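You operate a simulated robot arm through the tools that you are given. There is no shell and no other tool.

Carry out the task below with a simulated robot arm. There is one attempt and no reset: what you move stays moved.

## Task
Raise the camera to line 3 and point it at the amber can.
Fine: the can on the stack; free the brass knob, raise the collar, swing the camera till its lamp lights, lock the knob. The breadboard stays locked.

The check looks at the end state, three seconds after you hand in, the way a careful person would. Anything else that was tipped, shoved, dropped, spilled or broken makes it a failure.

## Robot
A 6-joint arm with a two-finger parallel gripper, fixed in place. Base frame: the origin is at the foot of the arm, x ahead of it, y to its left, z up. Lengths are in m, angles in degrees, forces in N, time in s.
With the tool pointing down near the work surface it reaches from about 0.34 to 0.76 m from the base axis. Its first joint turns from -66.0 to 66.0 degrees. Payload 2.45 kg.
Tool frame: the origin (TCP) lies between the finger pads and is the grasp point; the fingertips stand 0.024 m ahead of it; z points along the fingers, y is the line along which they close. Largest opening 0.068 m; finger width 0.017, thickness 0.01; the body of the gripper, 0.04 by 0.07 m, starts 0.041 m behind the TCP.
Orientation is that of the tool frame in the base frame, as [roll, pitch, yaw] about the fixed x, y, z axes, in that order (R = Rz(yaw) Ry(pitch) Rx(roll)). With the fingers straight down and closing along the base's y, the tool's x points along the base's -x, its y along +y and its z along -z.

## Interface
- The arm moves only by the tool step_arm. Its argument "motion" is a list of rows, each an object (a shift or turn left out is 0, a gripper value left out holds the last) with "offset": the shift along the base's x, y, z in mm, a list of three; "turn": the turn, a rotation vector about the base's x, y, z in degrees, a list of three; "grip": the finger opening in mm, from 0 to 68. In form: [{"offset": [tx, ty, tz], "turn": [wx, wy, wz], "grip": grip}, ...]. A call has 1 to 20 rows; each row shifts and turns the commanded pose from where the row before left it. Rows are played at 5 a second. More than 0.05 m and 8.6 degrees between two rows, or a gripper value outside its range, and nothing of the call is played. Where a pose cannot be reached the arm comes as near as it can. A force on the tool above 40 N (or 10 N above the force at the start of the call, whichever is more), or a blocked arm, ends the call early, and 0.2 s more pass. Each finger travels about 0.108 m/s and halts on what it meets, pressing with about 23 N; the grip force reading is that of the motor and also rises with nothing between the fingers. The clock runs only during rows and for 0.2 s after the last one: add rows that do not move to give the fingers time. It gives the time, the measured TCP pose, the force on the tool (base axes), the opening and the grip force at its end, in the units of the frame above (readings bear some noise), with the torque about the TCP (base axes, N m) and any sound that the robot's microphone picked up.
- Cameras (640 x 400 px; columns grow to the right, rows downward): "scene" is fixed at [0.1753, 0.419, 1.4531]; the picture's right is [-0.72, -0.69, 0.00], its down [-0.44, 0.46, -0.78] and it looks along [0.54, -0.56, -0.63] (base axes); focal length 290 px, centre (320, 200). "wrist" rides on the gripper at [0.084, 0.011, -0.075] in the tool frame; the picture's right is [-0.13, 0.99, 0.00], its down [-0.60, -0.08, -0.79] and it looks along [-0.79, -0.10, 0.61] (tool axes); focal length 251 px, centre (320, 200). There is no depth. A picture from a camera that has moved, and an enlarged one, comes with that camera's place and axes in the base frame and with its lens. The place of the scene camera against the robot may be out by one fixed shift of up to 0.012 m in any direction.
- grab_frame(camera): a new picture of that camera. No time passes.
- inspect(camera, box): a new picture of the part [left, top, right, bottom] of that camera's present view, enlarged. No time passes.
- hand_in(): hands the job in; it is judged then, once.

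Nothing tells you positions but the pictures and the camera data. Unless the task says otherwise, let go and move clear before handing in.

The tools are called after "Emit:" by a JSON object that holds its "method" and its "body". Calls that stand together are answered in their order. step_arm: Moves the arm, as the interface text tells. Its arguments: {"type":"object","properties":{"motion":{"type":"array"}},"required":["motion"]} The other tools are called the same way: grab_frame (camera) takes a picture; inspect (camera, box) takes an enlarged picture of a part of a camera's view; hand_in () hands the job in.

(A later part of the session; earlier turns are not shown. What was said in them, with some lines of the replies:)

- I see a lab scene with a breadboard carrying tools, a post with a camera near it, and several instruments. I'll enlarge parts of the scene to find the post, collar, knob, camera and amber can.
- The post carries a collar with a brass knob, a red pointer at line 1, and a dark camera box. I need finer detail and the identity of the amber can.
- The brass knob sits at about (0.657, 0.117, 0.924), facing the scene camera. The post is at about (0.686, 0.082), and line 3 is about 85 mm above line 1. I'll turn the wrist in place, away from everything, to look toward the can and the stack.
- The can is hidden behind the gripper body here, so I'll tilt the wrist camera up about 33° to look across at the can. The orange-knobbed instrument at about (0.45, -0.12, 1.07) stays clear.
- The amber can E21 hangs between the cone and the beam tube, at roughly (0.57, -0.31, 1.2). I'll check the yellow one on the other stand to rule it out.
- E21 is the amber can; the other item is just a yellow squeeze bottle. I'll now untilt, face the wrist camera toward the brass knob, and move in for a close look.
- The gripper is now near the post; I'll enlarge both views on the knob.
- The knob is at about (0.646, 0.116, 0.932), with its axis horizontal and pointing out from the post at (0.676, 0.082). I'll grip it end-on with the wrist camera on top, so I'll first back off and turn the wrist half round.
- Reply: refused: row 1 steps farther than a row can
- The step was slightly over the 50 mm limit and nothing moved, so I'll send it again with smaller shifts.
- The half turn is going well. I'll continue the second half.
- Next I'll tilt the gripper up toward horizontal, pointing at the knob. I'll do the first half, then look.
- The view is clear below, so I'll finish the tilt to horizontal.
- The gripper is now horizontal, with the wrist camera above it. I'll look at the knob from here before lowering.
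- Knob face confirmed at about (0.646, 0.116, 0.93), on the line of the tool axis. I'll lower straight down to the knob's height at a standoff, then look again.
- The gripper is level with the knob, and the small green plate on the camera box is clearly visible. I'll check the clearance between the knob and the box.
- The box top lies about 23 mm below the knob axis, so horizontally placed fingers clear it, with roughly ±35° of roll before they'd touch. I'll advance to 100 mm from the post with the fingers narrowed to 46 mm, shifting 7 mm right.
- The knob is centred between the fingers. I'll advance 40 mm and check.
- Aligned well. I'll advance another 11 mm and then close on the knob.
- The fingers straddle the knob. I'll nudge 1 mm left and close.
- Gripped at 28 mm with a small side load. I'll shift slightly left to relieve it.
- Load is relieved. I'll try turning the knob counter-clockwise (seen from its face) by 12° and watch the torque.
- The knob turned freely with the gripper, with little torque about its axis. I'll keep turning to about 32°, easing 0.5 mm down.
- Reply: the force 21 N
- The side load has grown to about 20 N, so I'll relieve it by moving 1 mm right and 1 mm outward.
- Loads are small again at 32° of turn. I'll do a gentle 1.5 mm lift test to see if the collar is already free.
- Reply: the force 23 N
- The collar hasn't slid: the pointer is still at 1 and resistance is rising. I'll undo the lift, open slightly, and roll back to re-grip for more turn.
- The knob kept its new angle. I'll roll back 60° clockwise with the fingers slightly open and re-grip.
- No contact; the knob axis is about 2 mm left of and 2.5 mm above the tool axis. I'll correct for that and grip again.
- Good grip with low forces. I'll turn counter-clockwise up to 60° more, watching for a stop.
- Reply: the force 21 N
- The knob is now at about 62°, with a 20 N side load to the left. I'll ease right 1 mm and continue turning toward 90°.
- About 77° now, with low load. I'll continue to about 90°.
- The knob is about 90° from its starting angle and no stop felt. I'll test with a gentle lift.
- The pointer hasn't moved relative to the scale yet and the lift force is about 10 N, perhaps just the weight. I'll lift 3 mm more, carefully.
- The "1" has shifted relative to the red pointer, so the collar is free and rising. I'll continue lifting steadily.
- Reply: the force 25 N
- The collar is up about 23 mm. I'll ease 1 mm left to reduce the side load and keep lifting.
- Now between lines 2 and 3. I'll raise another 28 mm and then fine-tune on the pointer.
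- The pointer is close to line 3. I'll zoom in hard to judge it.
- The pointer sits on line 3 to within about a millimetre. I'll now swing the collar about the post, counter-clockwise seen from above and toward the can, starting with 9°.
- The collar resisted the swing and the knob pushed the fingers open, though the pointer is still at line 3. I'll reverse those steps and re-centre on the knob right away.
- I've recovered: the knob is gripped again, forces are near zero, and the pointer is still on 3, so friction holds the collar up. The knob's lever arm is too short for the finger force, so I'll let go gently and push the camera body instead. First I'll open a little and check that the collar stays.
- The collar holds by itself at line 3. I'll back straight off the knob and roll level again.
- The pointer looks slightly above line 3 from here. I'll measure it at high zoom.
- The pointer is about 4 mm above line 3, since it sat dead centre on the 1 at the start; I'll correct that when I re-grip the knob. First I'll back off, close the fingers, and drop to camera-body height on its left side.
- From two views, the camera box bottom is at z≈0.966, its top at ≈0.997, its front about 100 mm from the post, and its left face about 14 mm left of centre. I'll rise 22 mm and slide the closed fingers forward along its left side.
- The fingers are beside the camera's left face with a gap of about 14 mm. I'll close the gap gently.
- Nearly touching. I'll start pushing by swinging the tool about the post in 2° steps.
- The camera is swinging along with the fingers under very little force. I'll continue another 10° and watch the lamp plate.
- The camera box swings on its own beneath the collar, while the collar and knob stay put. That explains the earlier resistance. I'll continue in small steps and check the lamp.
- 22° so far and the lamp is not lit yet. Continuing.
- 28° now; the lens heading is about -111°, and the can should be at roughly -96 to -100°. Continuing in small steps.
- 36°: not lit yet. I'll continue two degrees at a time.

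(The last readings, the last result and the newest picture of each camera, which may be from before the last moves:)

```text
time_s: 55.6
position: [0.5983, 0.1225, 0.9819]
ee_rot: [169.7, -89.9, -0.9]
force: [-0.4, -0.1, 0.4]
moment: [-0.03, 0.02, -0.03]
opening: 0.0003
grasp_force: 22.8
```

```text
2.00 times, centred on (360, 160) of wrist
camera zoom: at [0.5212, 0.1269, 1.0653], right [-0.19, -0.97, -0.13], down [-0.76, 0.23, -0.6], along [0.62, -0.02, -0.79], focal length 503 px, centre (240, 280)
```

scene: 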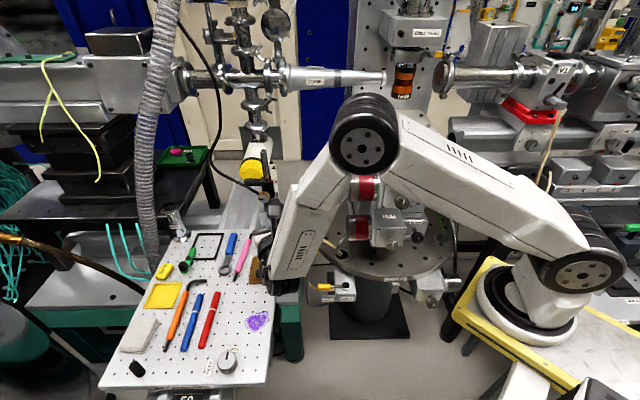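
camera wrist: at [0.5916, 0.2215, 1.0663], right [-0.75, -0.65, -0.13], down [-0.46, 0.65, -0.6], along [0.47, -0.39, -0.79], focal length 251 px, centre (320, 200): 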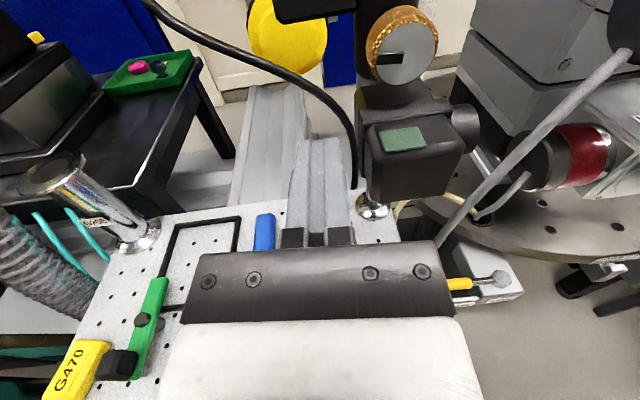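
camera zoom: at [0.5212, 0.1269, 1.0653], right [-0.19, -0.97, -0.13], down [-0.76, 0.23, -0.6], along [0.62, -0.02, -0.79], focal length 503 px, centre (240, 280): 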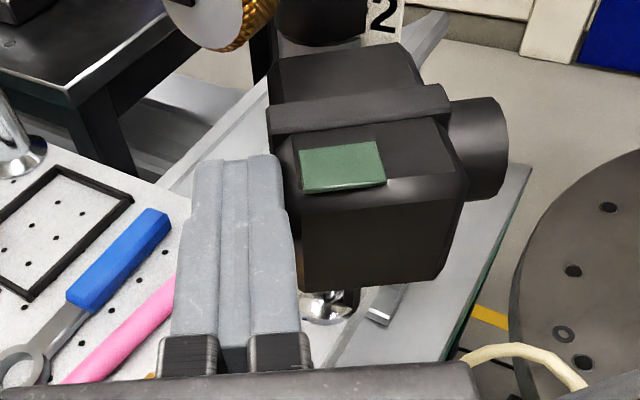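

Emit:
{"method": "step_arm", "body": {"motion": [{"offset": [-1.39, -2.73, 0], "turn": [0, 0, 2]}, {}]}}

Emit:
{"method": "inspect", "body": {"camera": "wrist", "box": [260, 60, 460, 260]}}

```text
time_s: 56.2
position: [0.5974, 0.1196, 0.9822]
ee_rot: [152.7, -89.8, 18.2]
force: [1.1, -0.2, -0.2]
moment: [0.01, 0.01, 0.01]
opening: 0.0
grasp_force: 23.0
```

```text
2.00 times, centred on (360, 160) of wrist
camera zoom: at [0.5202, 0.122, 1.0654], right [-0.16, -0.98, -0.13], down [-0.77, 0.2, -0.6], along [0.62, 0.0, -0.79], focal length 503 px, centre (240, 280)
```

zoom: 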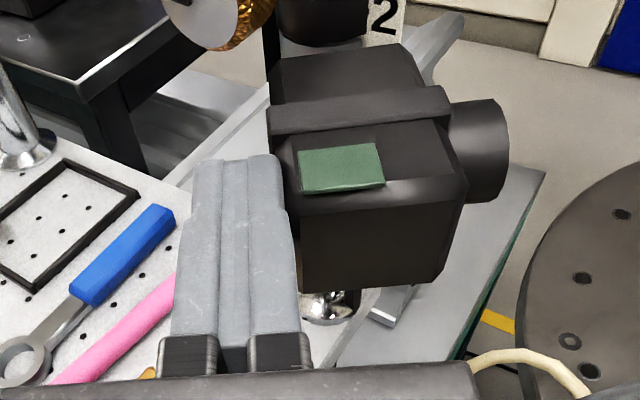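

Emit:
{"method": "step_arm", "body": {"motion": [{"offset": [-1.3, -2.77, 0], "turn": [0, 0, 2]}, {}]}}

Emit:
{"method": "inspect", "body": {"camera": "wrist", "box": [260, 60, 460, 260]}}

```text
time_s: 56.8
position: [0.5951, 0.1188, 0.9822]
ee_rot: [170.7, -89.9, 2.1]
force: [-0.4, 0.0, -0.3]
moment: [-0.03, 0.0, 0.01]
opening: 0.0
grasp_force: 22.8
```

```text
2.00 times, centred on (360, 160) of wrist
camera zoom: at [0.5181, 0.1169, 1.0654], right [-0.12, -0.98, -0.13], down [-0.78, 0.18, -0.6], along [0.62, 0.03, -0.79], focal length 503 px, centre (240, 280)
```

zoom: 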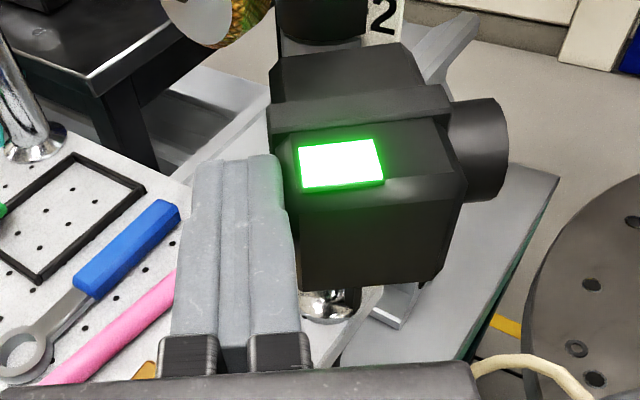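

The lamp has lit. I'll go one more degree for margin and confirm it stays on.

Emit:
{"method": "step_arm", "body": {"motion": [{"offset": [-0.61, -1.4, 0], "turn": [0, 0, 1]}, {}]}}

Emit:
{"method": "inspect", "body": {"camera": "wrist", "box": [260, 60, 460, 260]}}

Emit:
{"method": "inspect", "body": {"camera": "scene", "box": [230, 150, 310, 240]}}

```text
time_s: 57.4
position: [0.5936, 0.1177, 0.982]
ee_rot: [151.3, -89.9, 22.6]
force: [-0.9, 1.1, -0.7]
moment: [0.04, 0.03, 0.0]
opening: 0.0
grasp_force: 23.0
```

```text
2.00 times, centred on (360, 160) of wrist
camera zoom: at [0.5171, 0.1149, 1.0656], right [-0.11, -0.99, -0.13], down [-0.78, 0.16, -0.6], along [0.62, 0.04, -0.79], focal length 503 px, centre (240, 280)
```

zoom: 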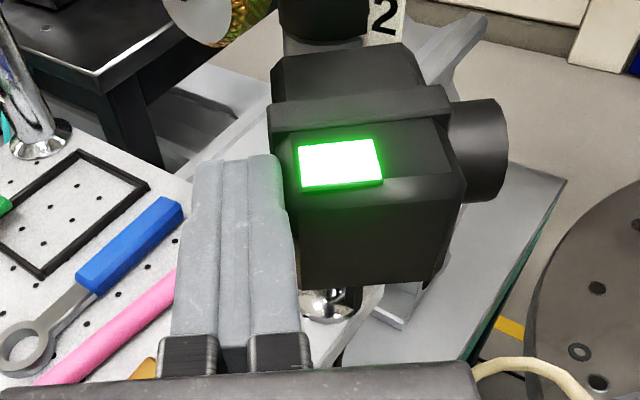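

```text
4.44 times, centred on (270, 195) of scene
camera zoom: at [0.1753, 0.419, 1.4531], right [-0.72, -0.69, 0.0], down [-0.44, 0.46, -0.78], along [0.54, -0.56, -0.63], focal length 1287 px, centre (542, 222)
```

zoom: 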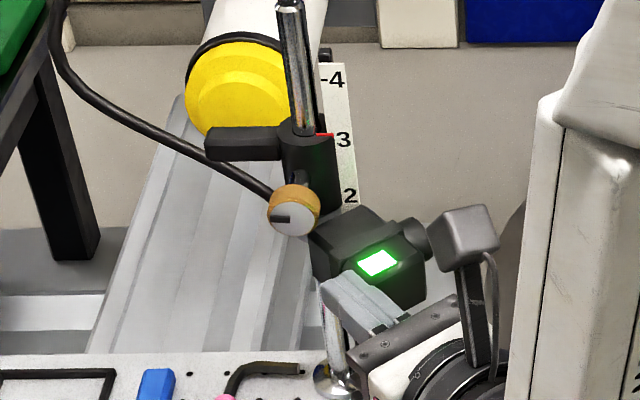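

The lamp is lit and facing the can. I'll move the fingers gently off the camera, retract, and swing round to face the knob again.

Emit:
{"method": "step_arm", "body": {"motion": [{"offset": [0.3, 3, 0]}, {"offset": [0.3, 3, 0]}, {"offset": [-20, 2.2, 0]}, {"offset": [-30, 3.2, 0]}, {"offset": [-30, 3.2, 0]}, {"offset": [0, 20, 11]}, {"offset": [0, 20, 11]}, {"offset": [10, 18, 11]}, {"turn": [0, 0, -7.17], "offset": [7.6, 0, 0], "grip": 40}, {"turn": [0, 0, -7.17], "offset": [7.6, 2, 0]}, {"turn": [0, 0, -7.17], "offset": [7.6, 2, 0]}, {"turn": [0, 0, -7.17], "offset": [7.6, 2, 0]}, {"turn": [0, 0, -7.17], "offset": [7.6, 2, 0]}, {"turn": [0, 0, -7.17], "offset": [7.6, 2, 0]}, {}]}}

Emit:
{"method": "grab_frame", "body": {"camera": "wrist"}}

Emit:
{"method": "inspect", "body": {"camera": "wrist", "box": [270, 20, 430, 180]}}

Emit:
{"method": "inspect", "body": {"camera": "scene", "box": [230, 150, 310, 240]}}

```text
time_s: 60.6
position: [0.5711, 0.1994, 1.017]
ee_rot: [153.5, -89.8, -22.7]
force: [-0.4, 0.5, -0.3]
moment: [-0.03, -0.04, -0.02]
opening: 0.0402
grasp_force: 0.0
```

```text
taken
camera wrist: at [0.5119, 0.25, 1.1009], right [-0.75, -0.65, -0.13], down [-0.46, 0.65, -0.6], along [0.47, -0.39, -0.79], focal length 251 px, centre (320, 200)
```

wrist: 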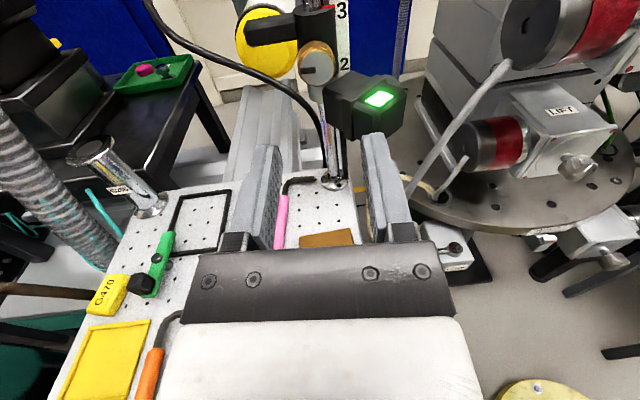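

```text
2.50 times, centred on (350, 100) of wrist
camera zoom: at [0.5119, 0.25, 1.1009], right [-0.75, -0.65, -0.13], down [-0.46, 0.65, -0.6], along [0.47, -0.39, -0.79], focal length 629 px, centre (245, 450)
```

zoom: 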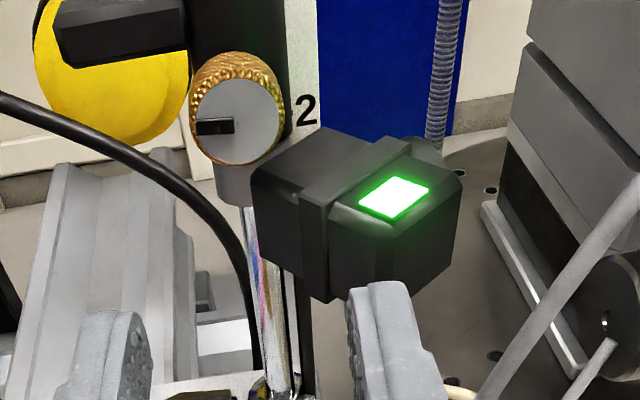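

```text
4.44 times, centred on (270, 195) of scene
camera zoom: at [0.1753, 0.419, 1.4531], right [-0.72, -0.69, 0.0], down [-0.44, 0.46, -0.78], along [0.54, -0.56, -0.63], focal length 1287 px, centre (542, 222)
```

zoom: 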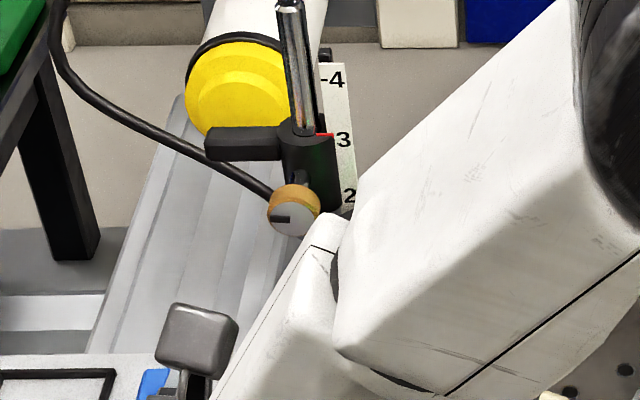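

The lamp stays lit and the knob is free to approach. I'll roll 30° counter-clockwise at this standoff, then advance to the knob.

Emit:
{"method": "step_arm", "body": {"motion": [{"turn": [-4.9, 5.66, 0]}, {"turn": [-4.9, 5.66, 0]}, {"turn": [-4.9, 5.66, 0]}, {"turn": [-4.9, 5.66, 0]}, {"offset": [14, -15, -1]}, {"offset": [14, -15, -1]}, {"offset": [14, -15, 0]}, {}]}}

Emit:
{"method": "inspect", "body": {"camera": "wrist", "box": [220, 40, 420, 240]}}

```text
time_s: 62.4
position: [0.6121, 0.1537, 1.0135]
ee_rot: [90.1, -60.0, 40.8]
force: [0.0, 0.0, -0.1]
moment: [0.01, -0.02, -0.05]
opening: 0.0404
grasp_force: 0.0
```

```text
2.00 times, centred on (320, 140) of wrist
camera zoom: at [0.5858, 0.2323, 1.0903], right [-0.7, -0.6, 0.38], down [-0.7, 0.45, -0.56], along [0.17, -0.66, -0.73], focal length 503 px, centre (320, 320)
```

zoom: 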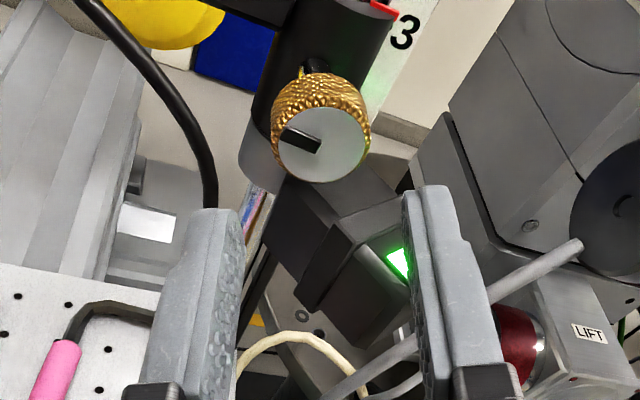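

Aligned laterally; the knob is about 2.5 mm higher. I'll advance most of the way with that correction.

Emit:
{"method": "step_arm", "body": {"motion": [{"offset": [12, -13.8, 1.2]}, {"offset": [10, -11.6, 1.2]}, {"offset": [8.5, -9.8, 0]}, {}]}}

Emit:
{"method": "inspect", "body": {"camera": "wrist", "box": [220, 60, 420, 240]}}

```text
time_s: 63.4
position: [0.6438, 0.1182, 1.0156]
ee_rot: [90.1, -60.0, 40.8]
force: [-0.2, -0.6, 0.1]
moment: [0.01, -0.02, 0.0]
opening: 0.0399
grasp_force: 0.1
```

```text
2.22 times, centred on (320, 150) of wrist
camera zoom: at [0.6181, 0.197, 1.0925], right [-0.7, -0.6, 0.38], down [-0.7, 0.45, -0.56], along [0.17, -0.66, -0.73], focal length 559 px, centre (320, 311)
```

zoom: 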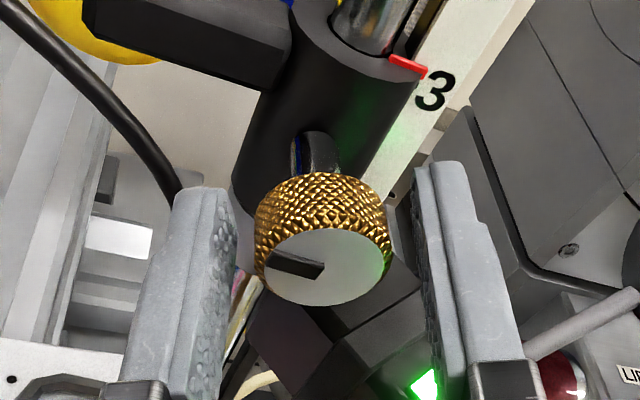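

Centred. I'll close on the knob.

Emit:
{"method": "step_arm", "body": {"motion": [{"grip": 32}, {"grip": 22}, {"grip": 22}, {}]}}

```text
time_s: 64.4
position: [0.6439, 0.1183, 1.0154]
ee_rot: [90.1, -60.0, 40.8]
force: [-5.7, -4.4, 3.7]
moment: [0.01, -0.02, 0.6]
opening: 0.027
grasp_force: 41.7
```

Gripped. I'll lower the collar 4 mm and check the pointer.

Emit:
{"method": "step_arm", "body": {"motion": [{"offset": [0, 0, -1]}, {"offset": [0, 0, -1]}, {"offset": [0, 0, -1]}, {"offset": [0, 0, -1]}, {}]}}

Emit:
{"method": "inspect", "body": {"camera": "scene", "box": [260, 162, 290, 190]}}

Emit:
{"method": "inspect", "body": {"camera": "wrist", "box": [330, 60, 390, 110]}}

```text
time_s: 65.6
position: [0.6432, 0.1186, 1.013]
ee_rot: [90.0, -60.1, 40.7]
force: [-6.8, -11.3, 4.5]
moment: [-0.14, -0.13, 0.6]
opening: 0.0274
grasp_force: 42.0
```

```text
14.29 times, centred on (275, 176) of scene
camera zoom: at [0.175, 0.4186, 1.4532], right [-0.72, -0.69, 0.0], down [-0.44, 0.46, -0.78], along [0.54, -0.56, -0.63], focal length 4136 px, centre (963, 543)
```

zoom: 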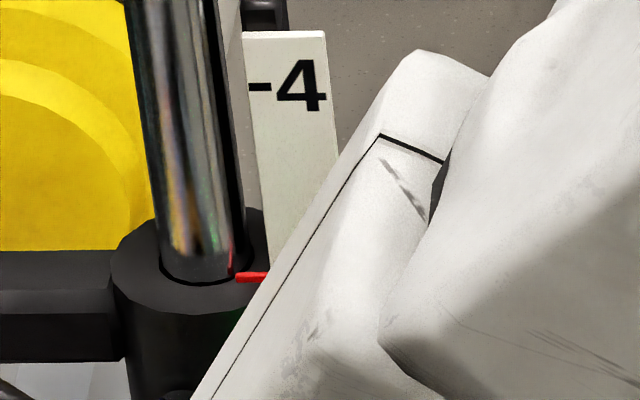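

```text
8.00 times, centred on (360, 85) of wrist
camera zoom: at [0.6178, 0.1968, 1.0895], right [-0.7, -0.6, 0.38], down [-0.69, 0.45, -0.56], along [0.17, -0.66, -0.73], focal length 2012 px, centre (0, 1120)
```

zoom: 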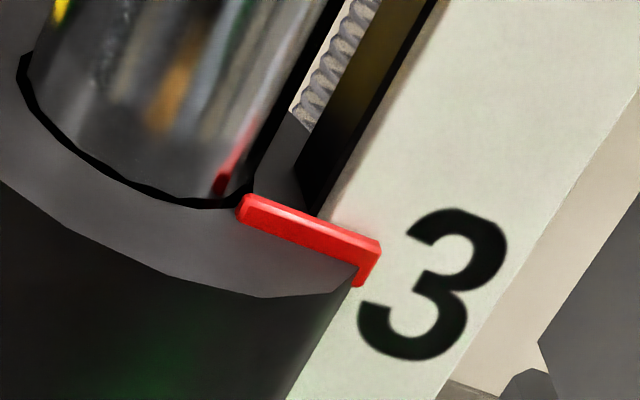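

The pointer now covers the tick of line 3. I'll lower a final 0.7 mm and recheck, then lock.

Emit:
{"method": "step_arm", "body": {"motion": [{"offset": [0, 0, -0.7]}, {}]}}

Emit:
{"method": "inspect", "body": {"camera": "scene", "box": [260, 162, 290, 190]}}

Emit:
{"method": "inspect", "body": {"camera": "wrist", "box": [220, 60, 420, 240]}}

```text
time_s: 66.2
position: [0.6436, 0.1189, 1.011]
ee_rot: [90.1, -60.0, 40.7]
force: [-7.5, -14.9, 4.3]
moment: [-0.16, -0.2, 0.74]
opening: 0.027
grasp_force: 41.6
```

```text
14.29 times, centred on (275, 176) of scene
camera zoom: at [0.1749, 0.4185, 1.4532], right [-0.72, -0.69, 0.0], down [-0.44, 0.46, -0.78], along [0.54, -0.56, -0.63], focal length 4136 px, centre (963, 543)
```

zoom: 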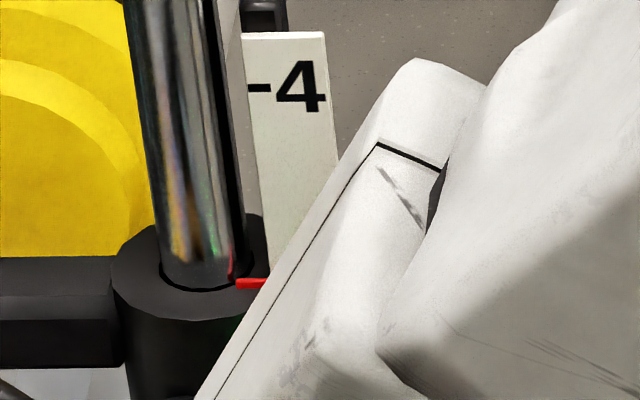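

```text
2.22 times, centred on (320, 150) of wrist
camera zoom: at [0.6177, 0.197, 1.0885], right [-0.7, -0.6, 0.38], down [-0.7, 0.45, -0.56], along [0.17, -0.66, -0.73], focal length 559 px, centre (320, 311)
```

zoom: 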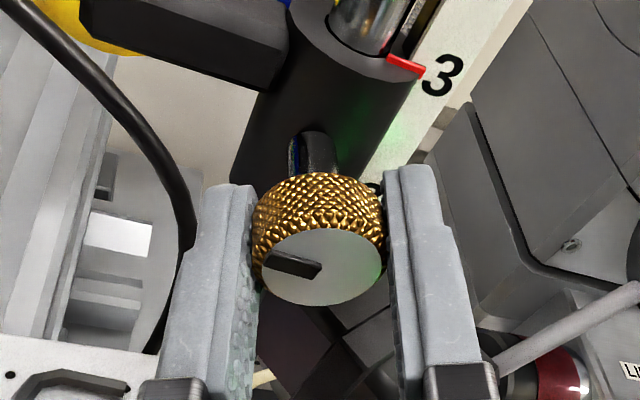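

The pointer is now right on line 3. I'll turn the knob clockwise to lock, starting with 30° while watching the loads.

Emit:
{"method": "step_arm", "body": {"motion": [{"offset": [-0.6, -0.5, 0]}, {"turn": [3.275, -3.78, 0]}, {"turn": [3.275, -3.78, 0]}, {"turn": [3.275, -3.78, 0]}, {"turn": [3.275, -3.78, 0]}, {"turn": [3.275, -3.78, 0]}, {"turn": [3.275, -3.78, 0]}, {}]}}

Emit:
{"method": "grab_frame", "body": {"camera": "wrist"}}

Emit:
{"method": "inspect", "body": {"camera": "scene", "box": [260, 162, 290, 190]}}

```text
time_s: 68.0
position: [0.6439, 0.1195, 1.0109]
ee_rot: [-127.8, -89.9, -101.2]
force: [13.3, -3.4, -6.9]
moment: [0.57, 0.54, 0.68]
opening: 0.027
grasp_force: 41.6
```

```text
taken
camera wrist: at [0.5844, 0.1694, 1.0944], right [-0.75, -0.65, -0.13], down [-0.46, 0.65, -0.6], along [0.48, -0.39, -0.79], focal length 251 px, centre (320, 200)
```

wrist: 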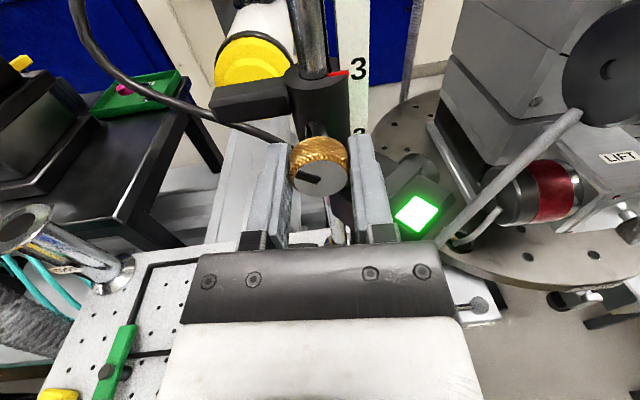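

```text
14.29 times, centred on (275, 176) of scene
camera zoom: at [0.1758, 0.4189, 1.453], right [-0.72, -0.69, 0.0], down [-0.44, 0.46, -0.78], along [0.54, -0.56, -0.63], focal length 4136 px, centre (963, 543)
```

zoom: 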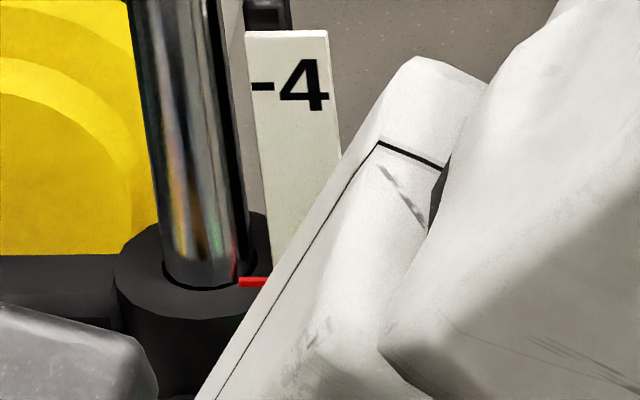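

The knob is at 60° from lock, the lamp is lit and the pointer is holding. I'll continue clockwise with a check after 15°.

Emit:
{"method": "step_arm", "body": {"motion": [{"offset": [0.4, 0.4, -0.3], "turn": [3.275, -3.78, 0]}, {"turn": [3.275, -3.78, 0]}, {"turn": [3.275, -3.78, 0]}, {}]}}

Emit:
{"method": "grab_frame", "body": {"camera": "wrist"}}

```text
time_s: 69.0
position: [0.643, 0.1191, 1.0115]
ee_rot: [-90.2, -74.9, -138.9]
force: [11.6, 3.4, -5.7]
moment: [0.43, 0.42, 0.9]
opening: 0.0272
grasp_force: 41.9
```

```text
taken
camera wrist: at [0.5682, 0.1558, 1.0889], right [-0.7, -0.61, -0.38], down [-0.34, 0.75, -0.56], along [0.63, -0.26, -0.73], focal length 251 px, centre (320, 200)
```

wrist: 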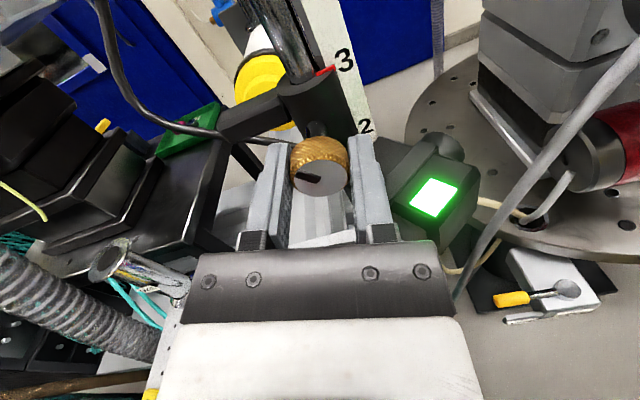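

The lamp is still lit, but the right finger is nearing the camera box. I'll re-grip rather than roll further: open slightly, roll back 45°, and grip again.

Emit:
{"method": "step_arm", "body": {"motion": [{"grip": 34}, {}, {"turn": [-4.91, 5.67, 0]}, {"turn": [-4.91, 5.67, 0]}, {"turn": [-4.91, 5.67, 0]}, {"turn": [-4.91, 5.67, 0]}, {"turn": [-4.91, 5.67, 0]}, {"turn": [-4.91, 5.67, 0]}, {"turn": [-4.91, 5.67, 0]}, {}]}}

Emit:
{"method": "inspect", "body": {"camera": "wrist", "box": [220, 60, 420, 240]}}

Emit:
{"method": "inspect", "body": {"camera": "scene", "box": [260, 162, 290, 190]}}

```text
time_s: 71.2
position: [0.6431, 0.1195, 1.0116]
ee_rot: [90.0, -52.4, 40.8]
force: [0.2, 0.4, 0.1]
moment: [-0.01, 0.02, 0.04]
opening: 0.0338
grasp_force: 0.1
```

```text
2.22 times, centred on (320, 150) of wrist
camera zoom: at [0.6251, 0.204, 1.0842], right [-0.65, -0.57, 0.5], down [-0.75, 0.4, -0.53], along [0.1, -0.72, -0.69], focal length 559 px, centre (320, 311)
```

zoom: 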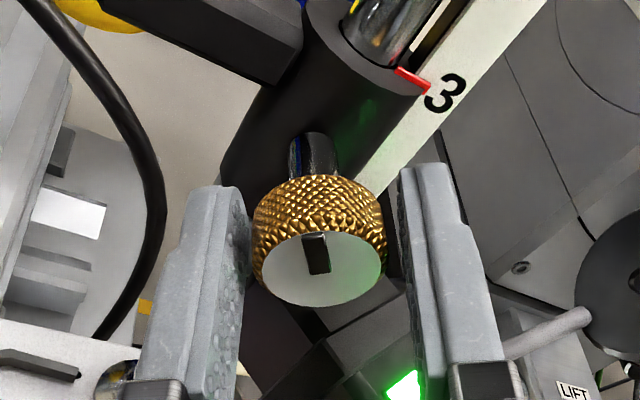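

```text
14.29 times, centred on (275, 176) of scene
camera zoom: at [0.1753, 0.419, 1.4531], right [-0.72, -0.69, 0.0], down [-0.44, 0.46, -0.78], along [0.54, -0.56, -0.63], focal length 4136 px, centre (963, 543)
```

zoom: 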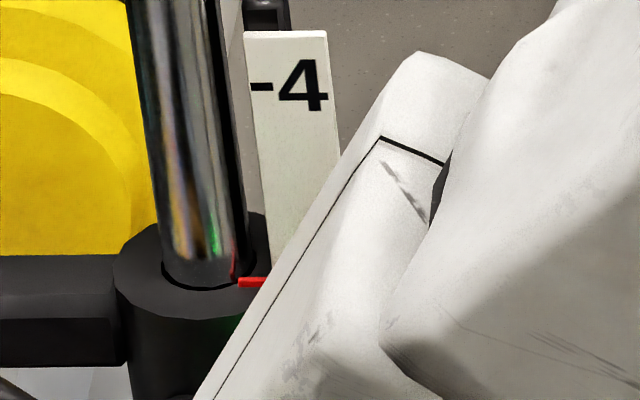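

The height is holding, and the knob mark is about 38° from its original locked position. I'll grip and turn clockwise the rest of the way.

Emit:
{"method": "step_arm", "body": {"motion": [{"grip": 28}, {"grip": 22}, {}, {"turn": [3.275, -3.78, 0]}, {"turn": [3.275, -3.78, 0]}, {"turn": [3.275, -3.78, 0]}, {"turn": [3.275, -3.78, 0]}, {"turn": [3.275, -3.78, 0]}, {"turn": [3.275, -3.78, 0]}, {}]}}

Emit:
{"method": "inspect", "body": {"camera": "wrist", "box": [220, 60, 420, 240]}}

```text
time_s: 73.4
position: [0.6434, 0.1193, 1.0119]
ee_rot: [90.8, -82.5, 40.2]
force: [15.3, -0.6, -6.1]
moment: [0.53, 0.54, 0.63]
opening: 0.0284
grasp_force: 42.5
```

```text
2.22 times, centred on (320, 150) of wrist
camera zoom: at [0.593, 0.1763, 1.0954], right [-0.76, -0.66, 0.0], down [-0.52, 0.6, -0.61], along [0.4, -0.46, -0.79], focal length 559 px, centre (320, 311)
```

zoom: 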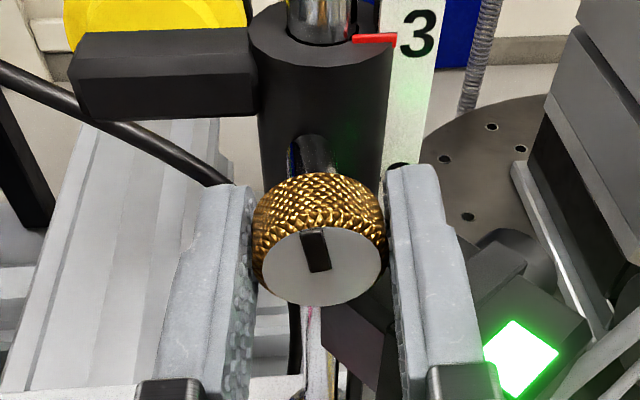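

Almost there. I'll continue clockwise in small steps, feeling for the stop.

Emit:
{"method": "step_arm", "body": {"motion": [{"turn": [2.62, -3.02, 0]}, {"turn": [2.62, -3.02, 0]}, {"turn": [2.62, -3.02, 0]}, {}]}}

Emit:
{"method": "inspect", "body": {"camera": "wrist", "box": [220, 60, 420, 240]}}

```text
time_s: 74.4
position: [0.6433, 0.1199, 1.0113]
ee_rot: [-90.6, -85.5, -138.5]
force: [16.7, 1.8, -7.6]
moment: [-0.12, 0.15, 0.72]
opening: 0.0283
grasp_force: 43.2
```

```text
2.22 times, centred on (320, 150) of wrist
camera zoom: at [0.5796, 0.1652, 1.0936], right [-0.74, -0.64, -0.21], down [-0.43, 0.68, -0.6], along [0.52, -0.35, -0.78], focal length 559 px, centre (320, 311)
```

zoom: 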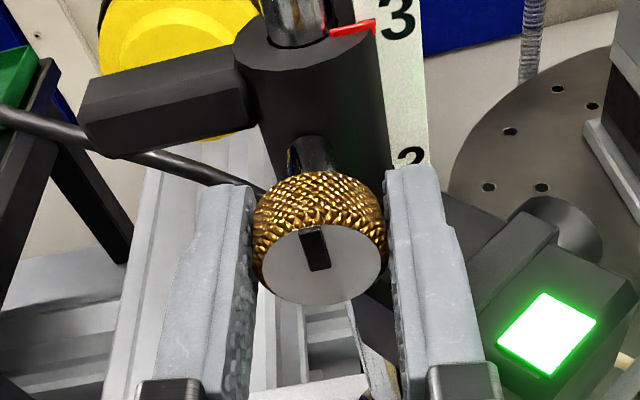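

Resistance is building at the original locked angle, so this is the stop. I'll snug it a little further.

Emit:
{"method": "step_arm", "body": {"motion": [{"turn": [1.64, -1.89, 0]}, {"turn": [1.64, -1.89, 0]}, {}]}}

Emit:
{"method": "inspect", "body": {"camera": "wrist", "box": [220, 60, 420, 240]}}

Emit:
{"method": "inspect", "body": {"camera": "scene", "box": [260, 162, 290, 190]}}

```text
time_s: 75.2
position: [0.6435, 0.12, 1.012]
ee_rot: [-90.1, -80.4, -139.0]
force: [17.2, 6.9, -0.1]
moment: [0.06, 0.17, 0.74]
opening: 0.028
grasp_force: 42.9
```

```text
2.22 times, centred on (320, 150) of wrist
camera zoom: at [0.5737, 0.1608, 1.0924], right [-0.72, -0.63, -0.29], down [-0.39, 0.72, -0.58], along [0.57, -0.31, -0.76], focal length 559 px, centre (320, 311)
```

zoom: 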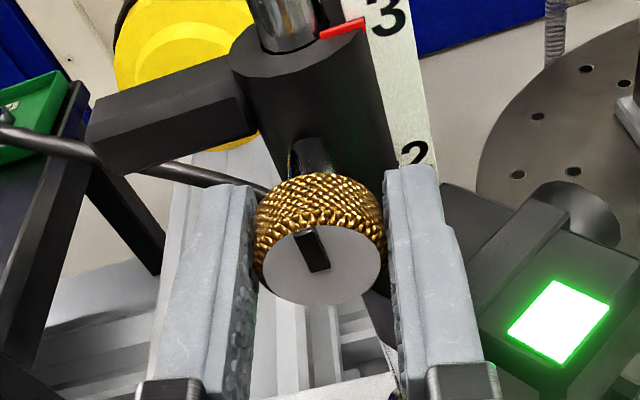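

```text
14.29 times, centred on (275, 176) of scene
camera zoom: at [0.1758, 0.4192, 1.4529], right [-0.72, -0.69, 0.0], down [-0.44, 0.46, -0.78], along [0.54, -0.56, -0.63], focal length 4136 px, centre (963, 543)
```

zoom: 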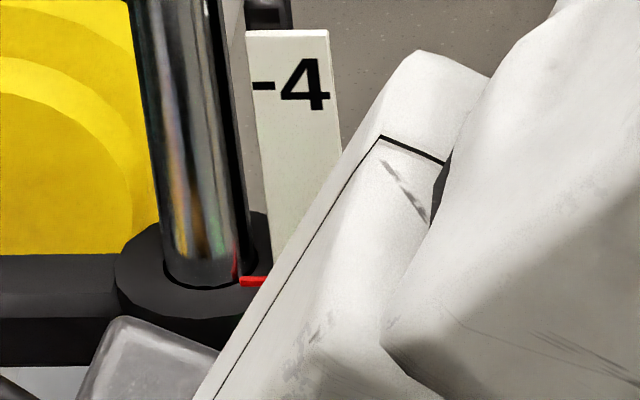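

The knob is at its stop, the lamp is lit and the pointer is on line 3. I'll release and back straight away.

Emit:
{"method": "step_arm", "body": {"motion": [{"grip": 32}, {"grip": 37}, {}, {"offset": [-6.5, 7.6, 0]}, {"offset": [-13, 15, 0]}, {"offset": [-20, 23, 0]}, {"offset": [-25, 29, 0]}, {"offset": [-25, 29, 0]}, {}]}}

Emit:
{"method": "grab_frame", "body": {"camera": "wrist"}}

Emit:
{"method": "inspect", "body": {"camera": "wrist", "box": [270, 0, 430, 120]}}

Emit:
{"method": "inspect", "body": {"camera": "scene", "box": [230, 150, 310, 240]}}

```text
time_s: 77.2
position: [0.5535, 0.2201, 1.0127]
ee_rot: [-90.3, -80.5, -138.8]
force: [0.0, 0.4, 0.9]
moment: [0.0, 0.03, -0.02]
opening: 0.0371
grasp_force: 0.1
```

```text
taken
camera wrist: at [0.485, 0.2611, 1.0914], right [-0.72, -0.63, -0.29], down [-0.39, 0.72, -0.58], along [0.57, -0.31, -0.76], focal length 251 px, centre (320, 200)
```

wrist: 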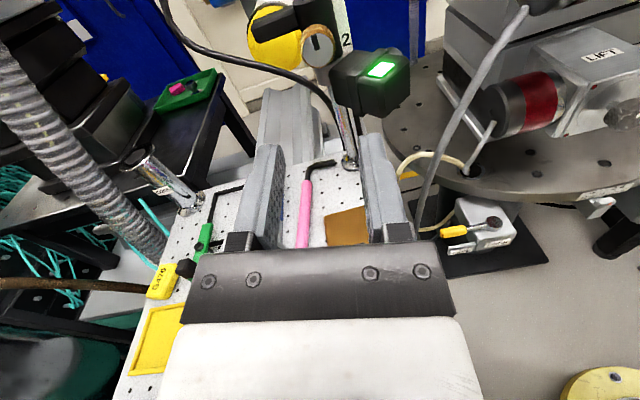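

```text
3.33 times, centred on (350, 60) of wrist
camera zoom: at [0.485, 0.2611, 1.0914], right [-0.72, -0.63, -0.29], down [-0.39, 0.72, -0.58], along [0.57, -0.31, -0.76], focal length 838 px, centre (220, 667)
```

zoom: 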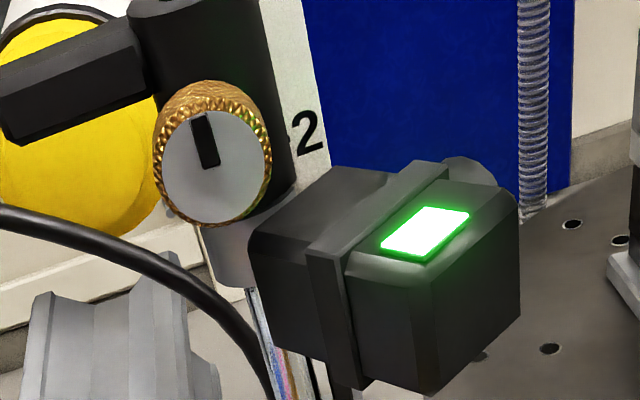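

```text
4.44 times, centred on (270, 195) of scene
camera zoom: at [0.1752, 0.419, 1.4531], right [-0.72, -0.69, 0.0], down [-0.44, 0.46, -0.78], along [0.54, -0.56, -0.63], focal length 1287 px, centre (542, 222)
```

zoom: 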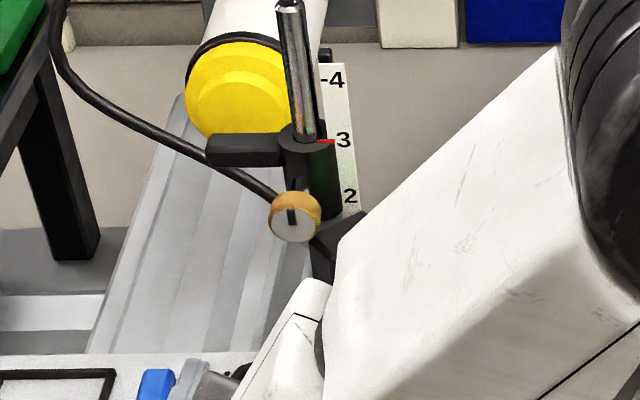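

The mark is upright again, the pointer is on 3, and the lamp is lit. I'll raise the arm well clear and check the whole scene before handing in.

Emit:
{"method": "step_arm", "body": {"motion": [{"offset": [-10, 10, 25]}, {"offset": [-10, 10, 30]}, {"offset": [-10, 5, 35]}, {"offset": [-10, 0, 35]}, {"offset": [-10, 0, 35]}, {}]}}

Emit:
{"method": "grab_frame", "body": {"camera": "scene"}}

Emit:
{"method": "grab_frame", "body": {"camera": "wrist"}}

Emit:
{"method": "inspect", "body": {"camera": "scene", "box": [260, 162, 290, 190]}}

```text
time_s: 78.6
position: [0.5016, 0.2465, 1.1702]
ee_rot: [-90.5, -80.5, -138.9]
force: [0.3, 0.4, 0.5]
moment: [0.03, 0.03, 0.03]
opening: 0.0366
grasp_force: 0.1
```

```text
taken
```

scene: 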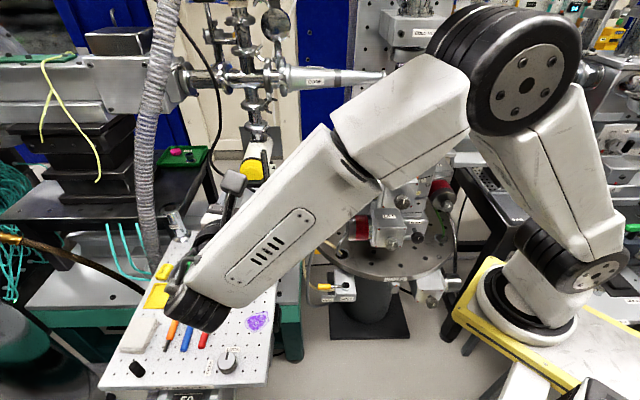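

```text
taken
camera wrist: at [0.4328, 0.2876, 1.2512], right [-0.72, -0.63, -0.29], down [-0.39, 0.72, -0.58], along [0.57, -0.31, -0.76], focal length 251 px, centre (320, 200)
```

wrist: 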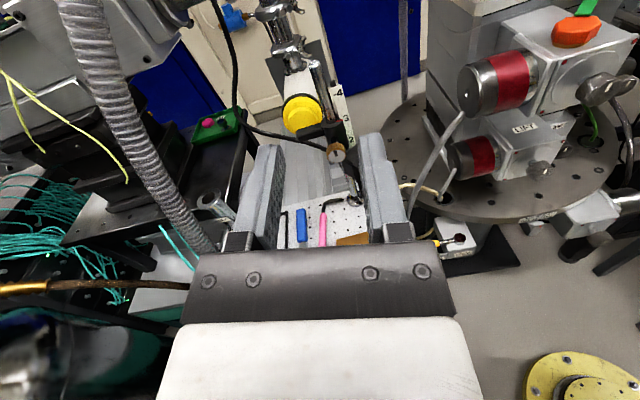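

```text
14.29 times, centred on (275, 176) of scene
camera zoom: at [0.1752, 0.419, 1.4531], right [-0.72, -0.69, 0.0], down [-0.44, 0.46, -0.78], along [0.54, -0.56, -0.63], focal length 4136 px, centre (963, 543)
```

zoom: 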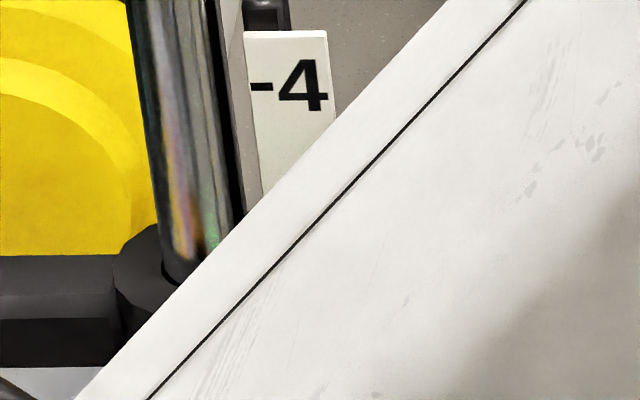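

The box is hidden behind a finger from here. I'll shift sideways for a final confirming view.

Emit:
{"method": "step_arm", "body": {"motion": [{"offset": [-19, -16, 10]}, {"offset": [-19, -16, 10]}, {"offset": [-19, -16, 10]}, {}]}}

Emit:
{"method": "grab_frame", "body": {"camera": "scene"}}

Emit:
{"method": "inspect", "body": {"camera": "wrist", "box": [240, 60, 400, 220]}}

```text
time_s: 79.6
position: [0.4457, 0.198, 1.1999]
ee_rot: [-90.4, -80.6, -138.8]
force: [-0.6, -0.2, 0.1]
moment: [0.0, 0.0, 0.03]
opening: 0.0368
grasp_force: 0.0
```

```text
taken
```

scene: 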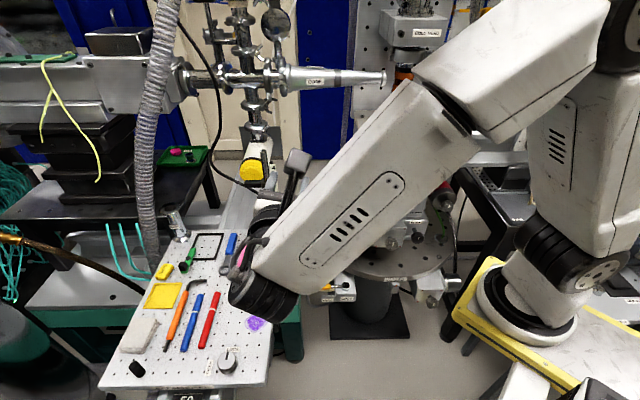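

```text
2.50 times, centred on (320, 140) of wrist
camera zoom: at [0.3758, 0.2396, 1.2805], right [-0.72, -0.63, -0.29], down [-0.39, 0.72, -0.58], along [0.57, -0.31, -0.76], focal length 629 px, centre (320, 350)
```

zoom: 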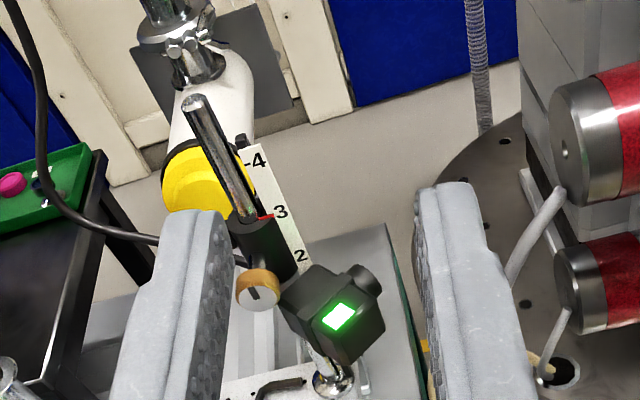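

The collar pointer is on line 3, the knob mark is back at its locked angle, and the lamp is lit with the lens facing the amber can E21. The breadboard and everything on it look undisturbed and the arm is clear, so I'm handing in.

Emit:
{"method": "hand_in", "body": {}}

```text
The job is handed in.
```

The camera is at line 3 and pointed at the amber can, E21, with its lamp lit. I've handed the job in, but no pass or fail came back.

- **Height:** I raised the collar, then brought it down about 5 mm because it had stopped high. In the last close-ups the red pointer sat on the line 3 tick, to within about a millimetre.
- **Aim:** The camera swings on its own beneath the collar. I pushed its body about 43° until the lamp lit. It was still lit in my last view, after I'd locked the knob and moved the arm away.
- **Knob:** I turned the brass knob about 90° to free it, then back until it reached a stop with its mark upright, as at the start.
- **Knob slip:** My first attempt to swing the camera by the knob failed. The knob slipped in the fingers, but the collar stayed where it was.
- **Everything else:** I never touched the breadboard lock. Nothing else looked moved in the last pictures, though the arm hid part of the breadboard.
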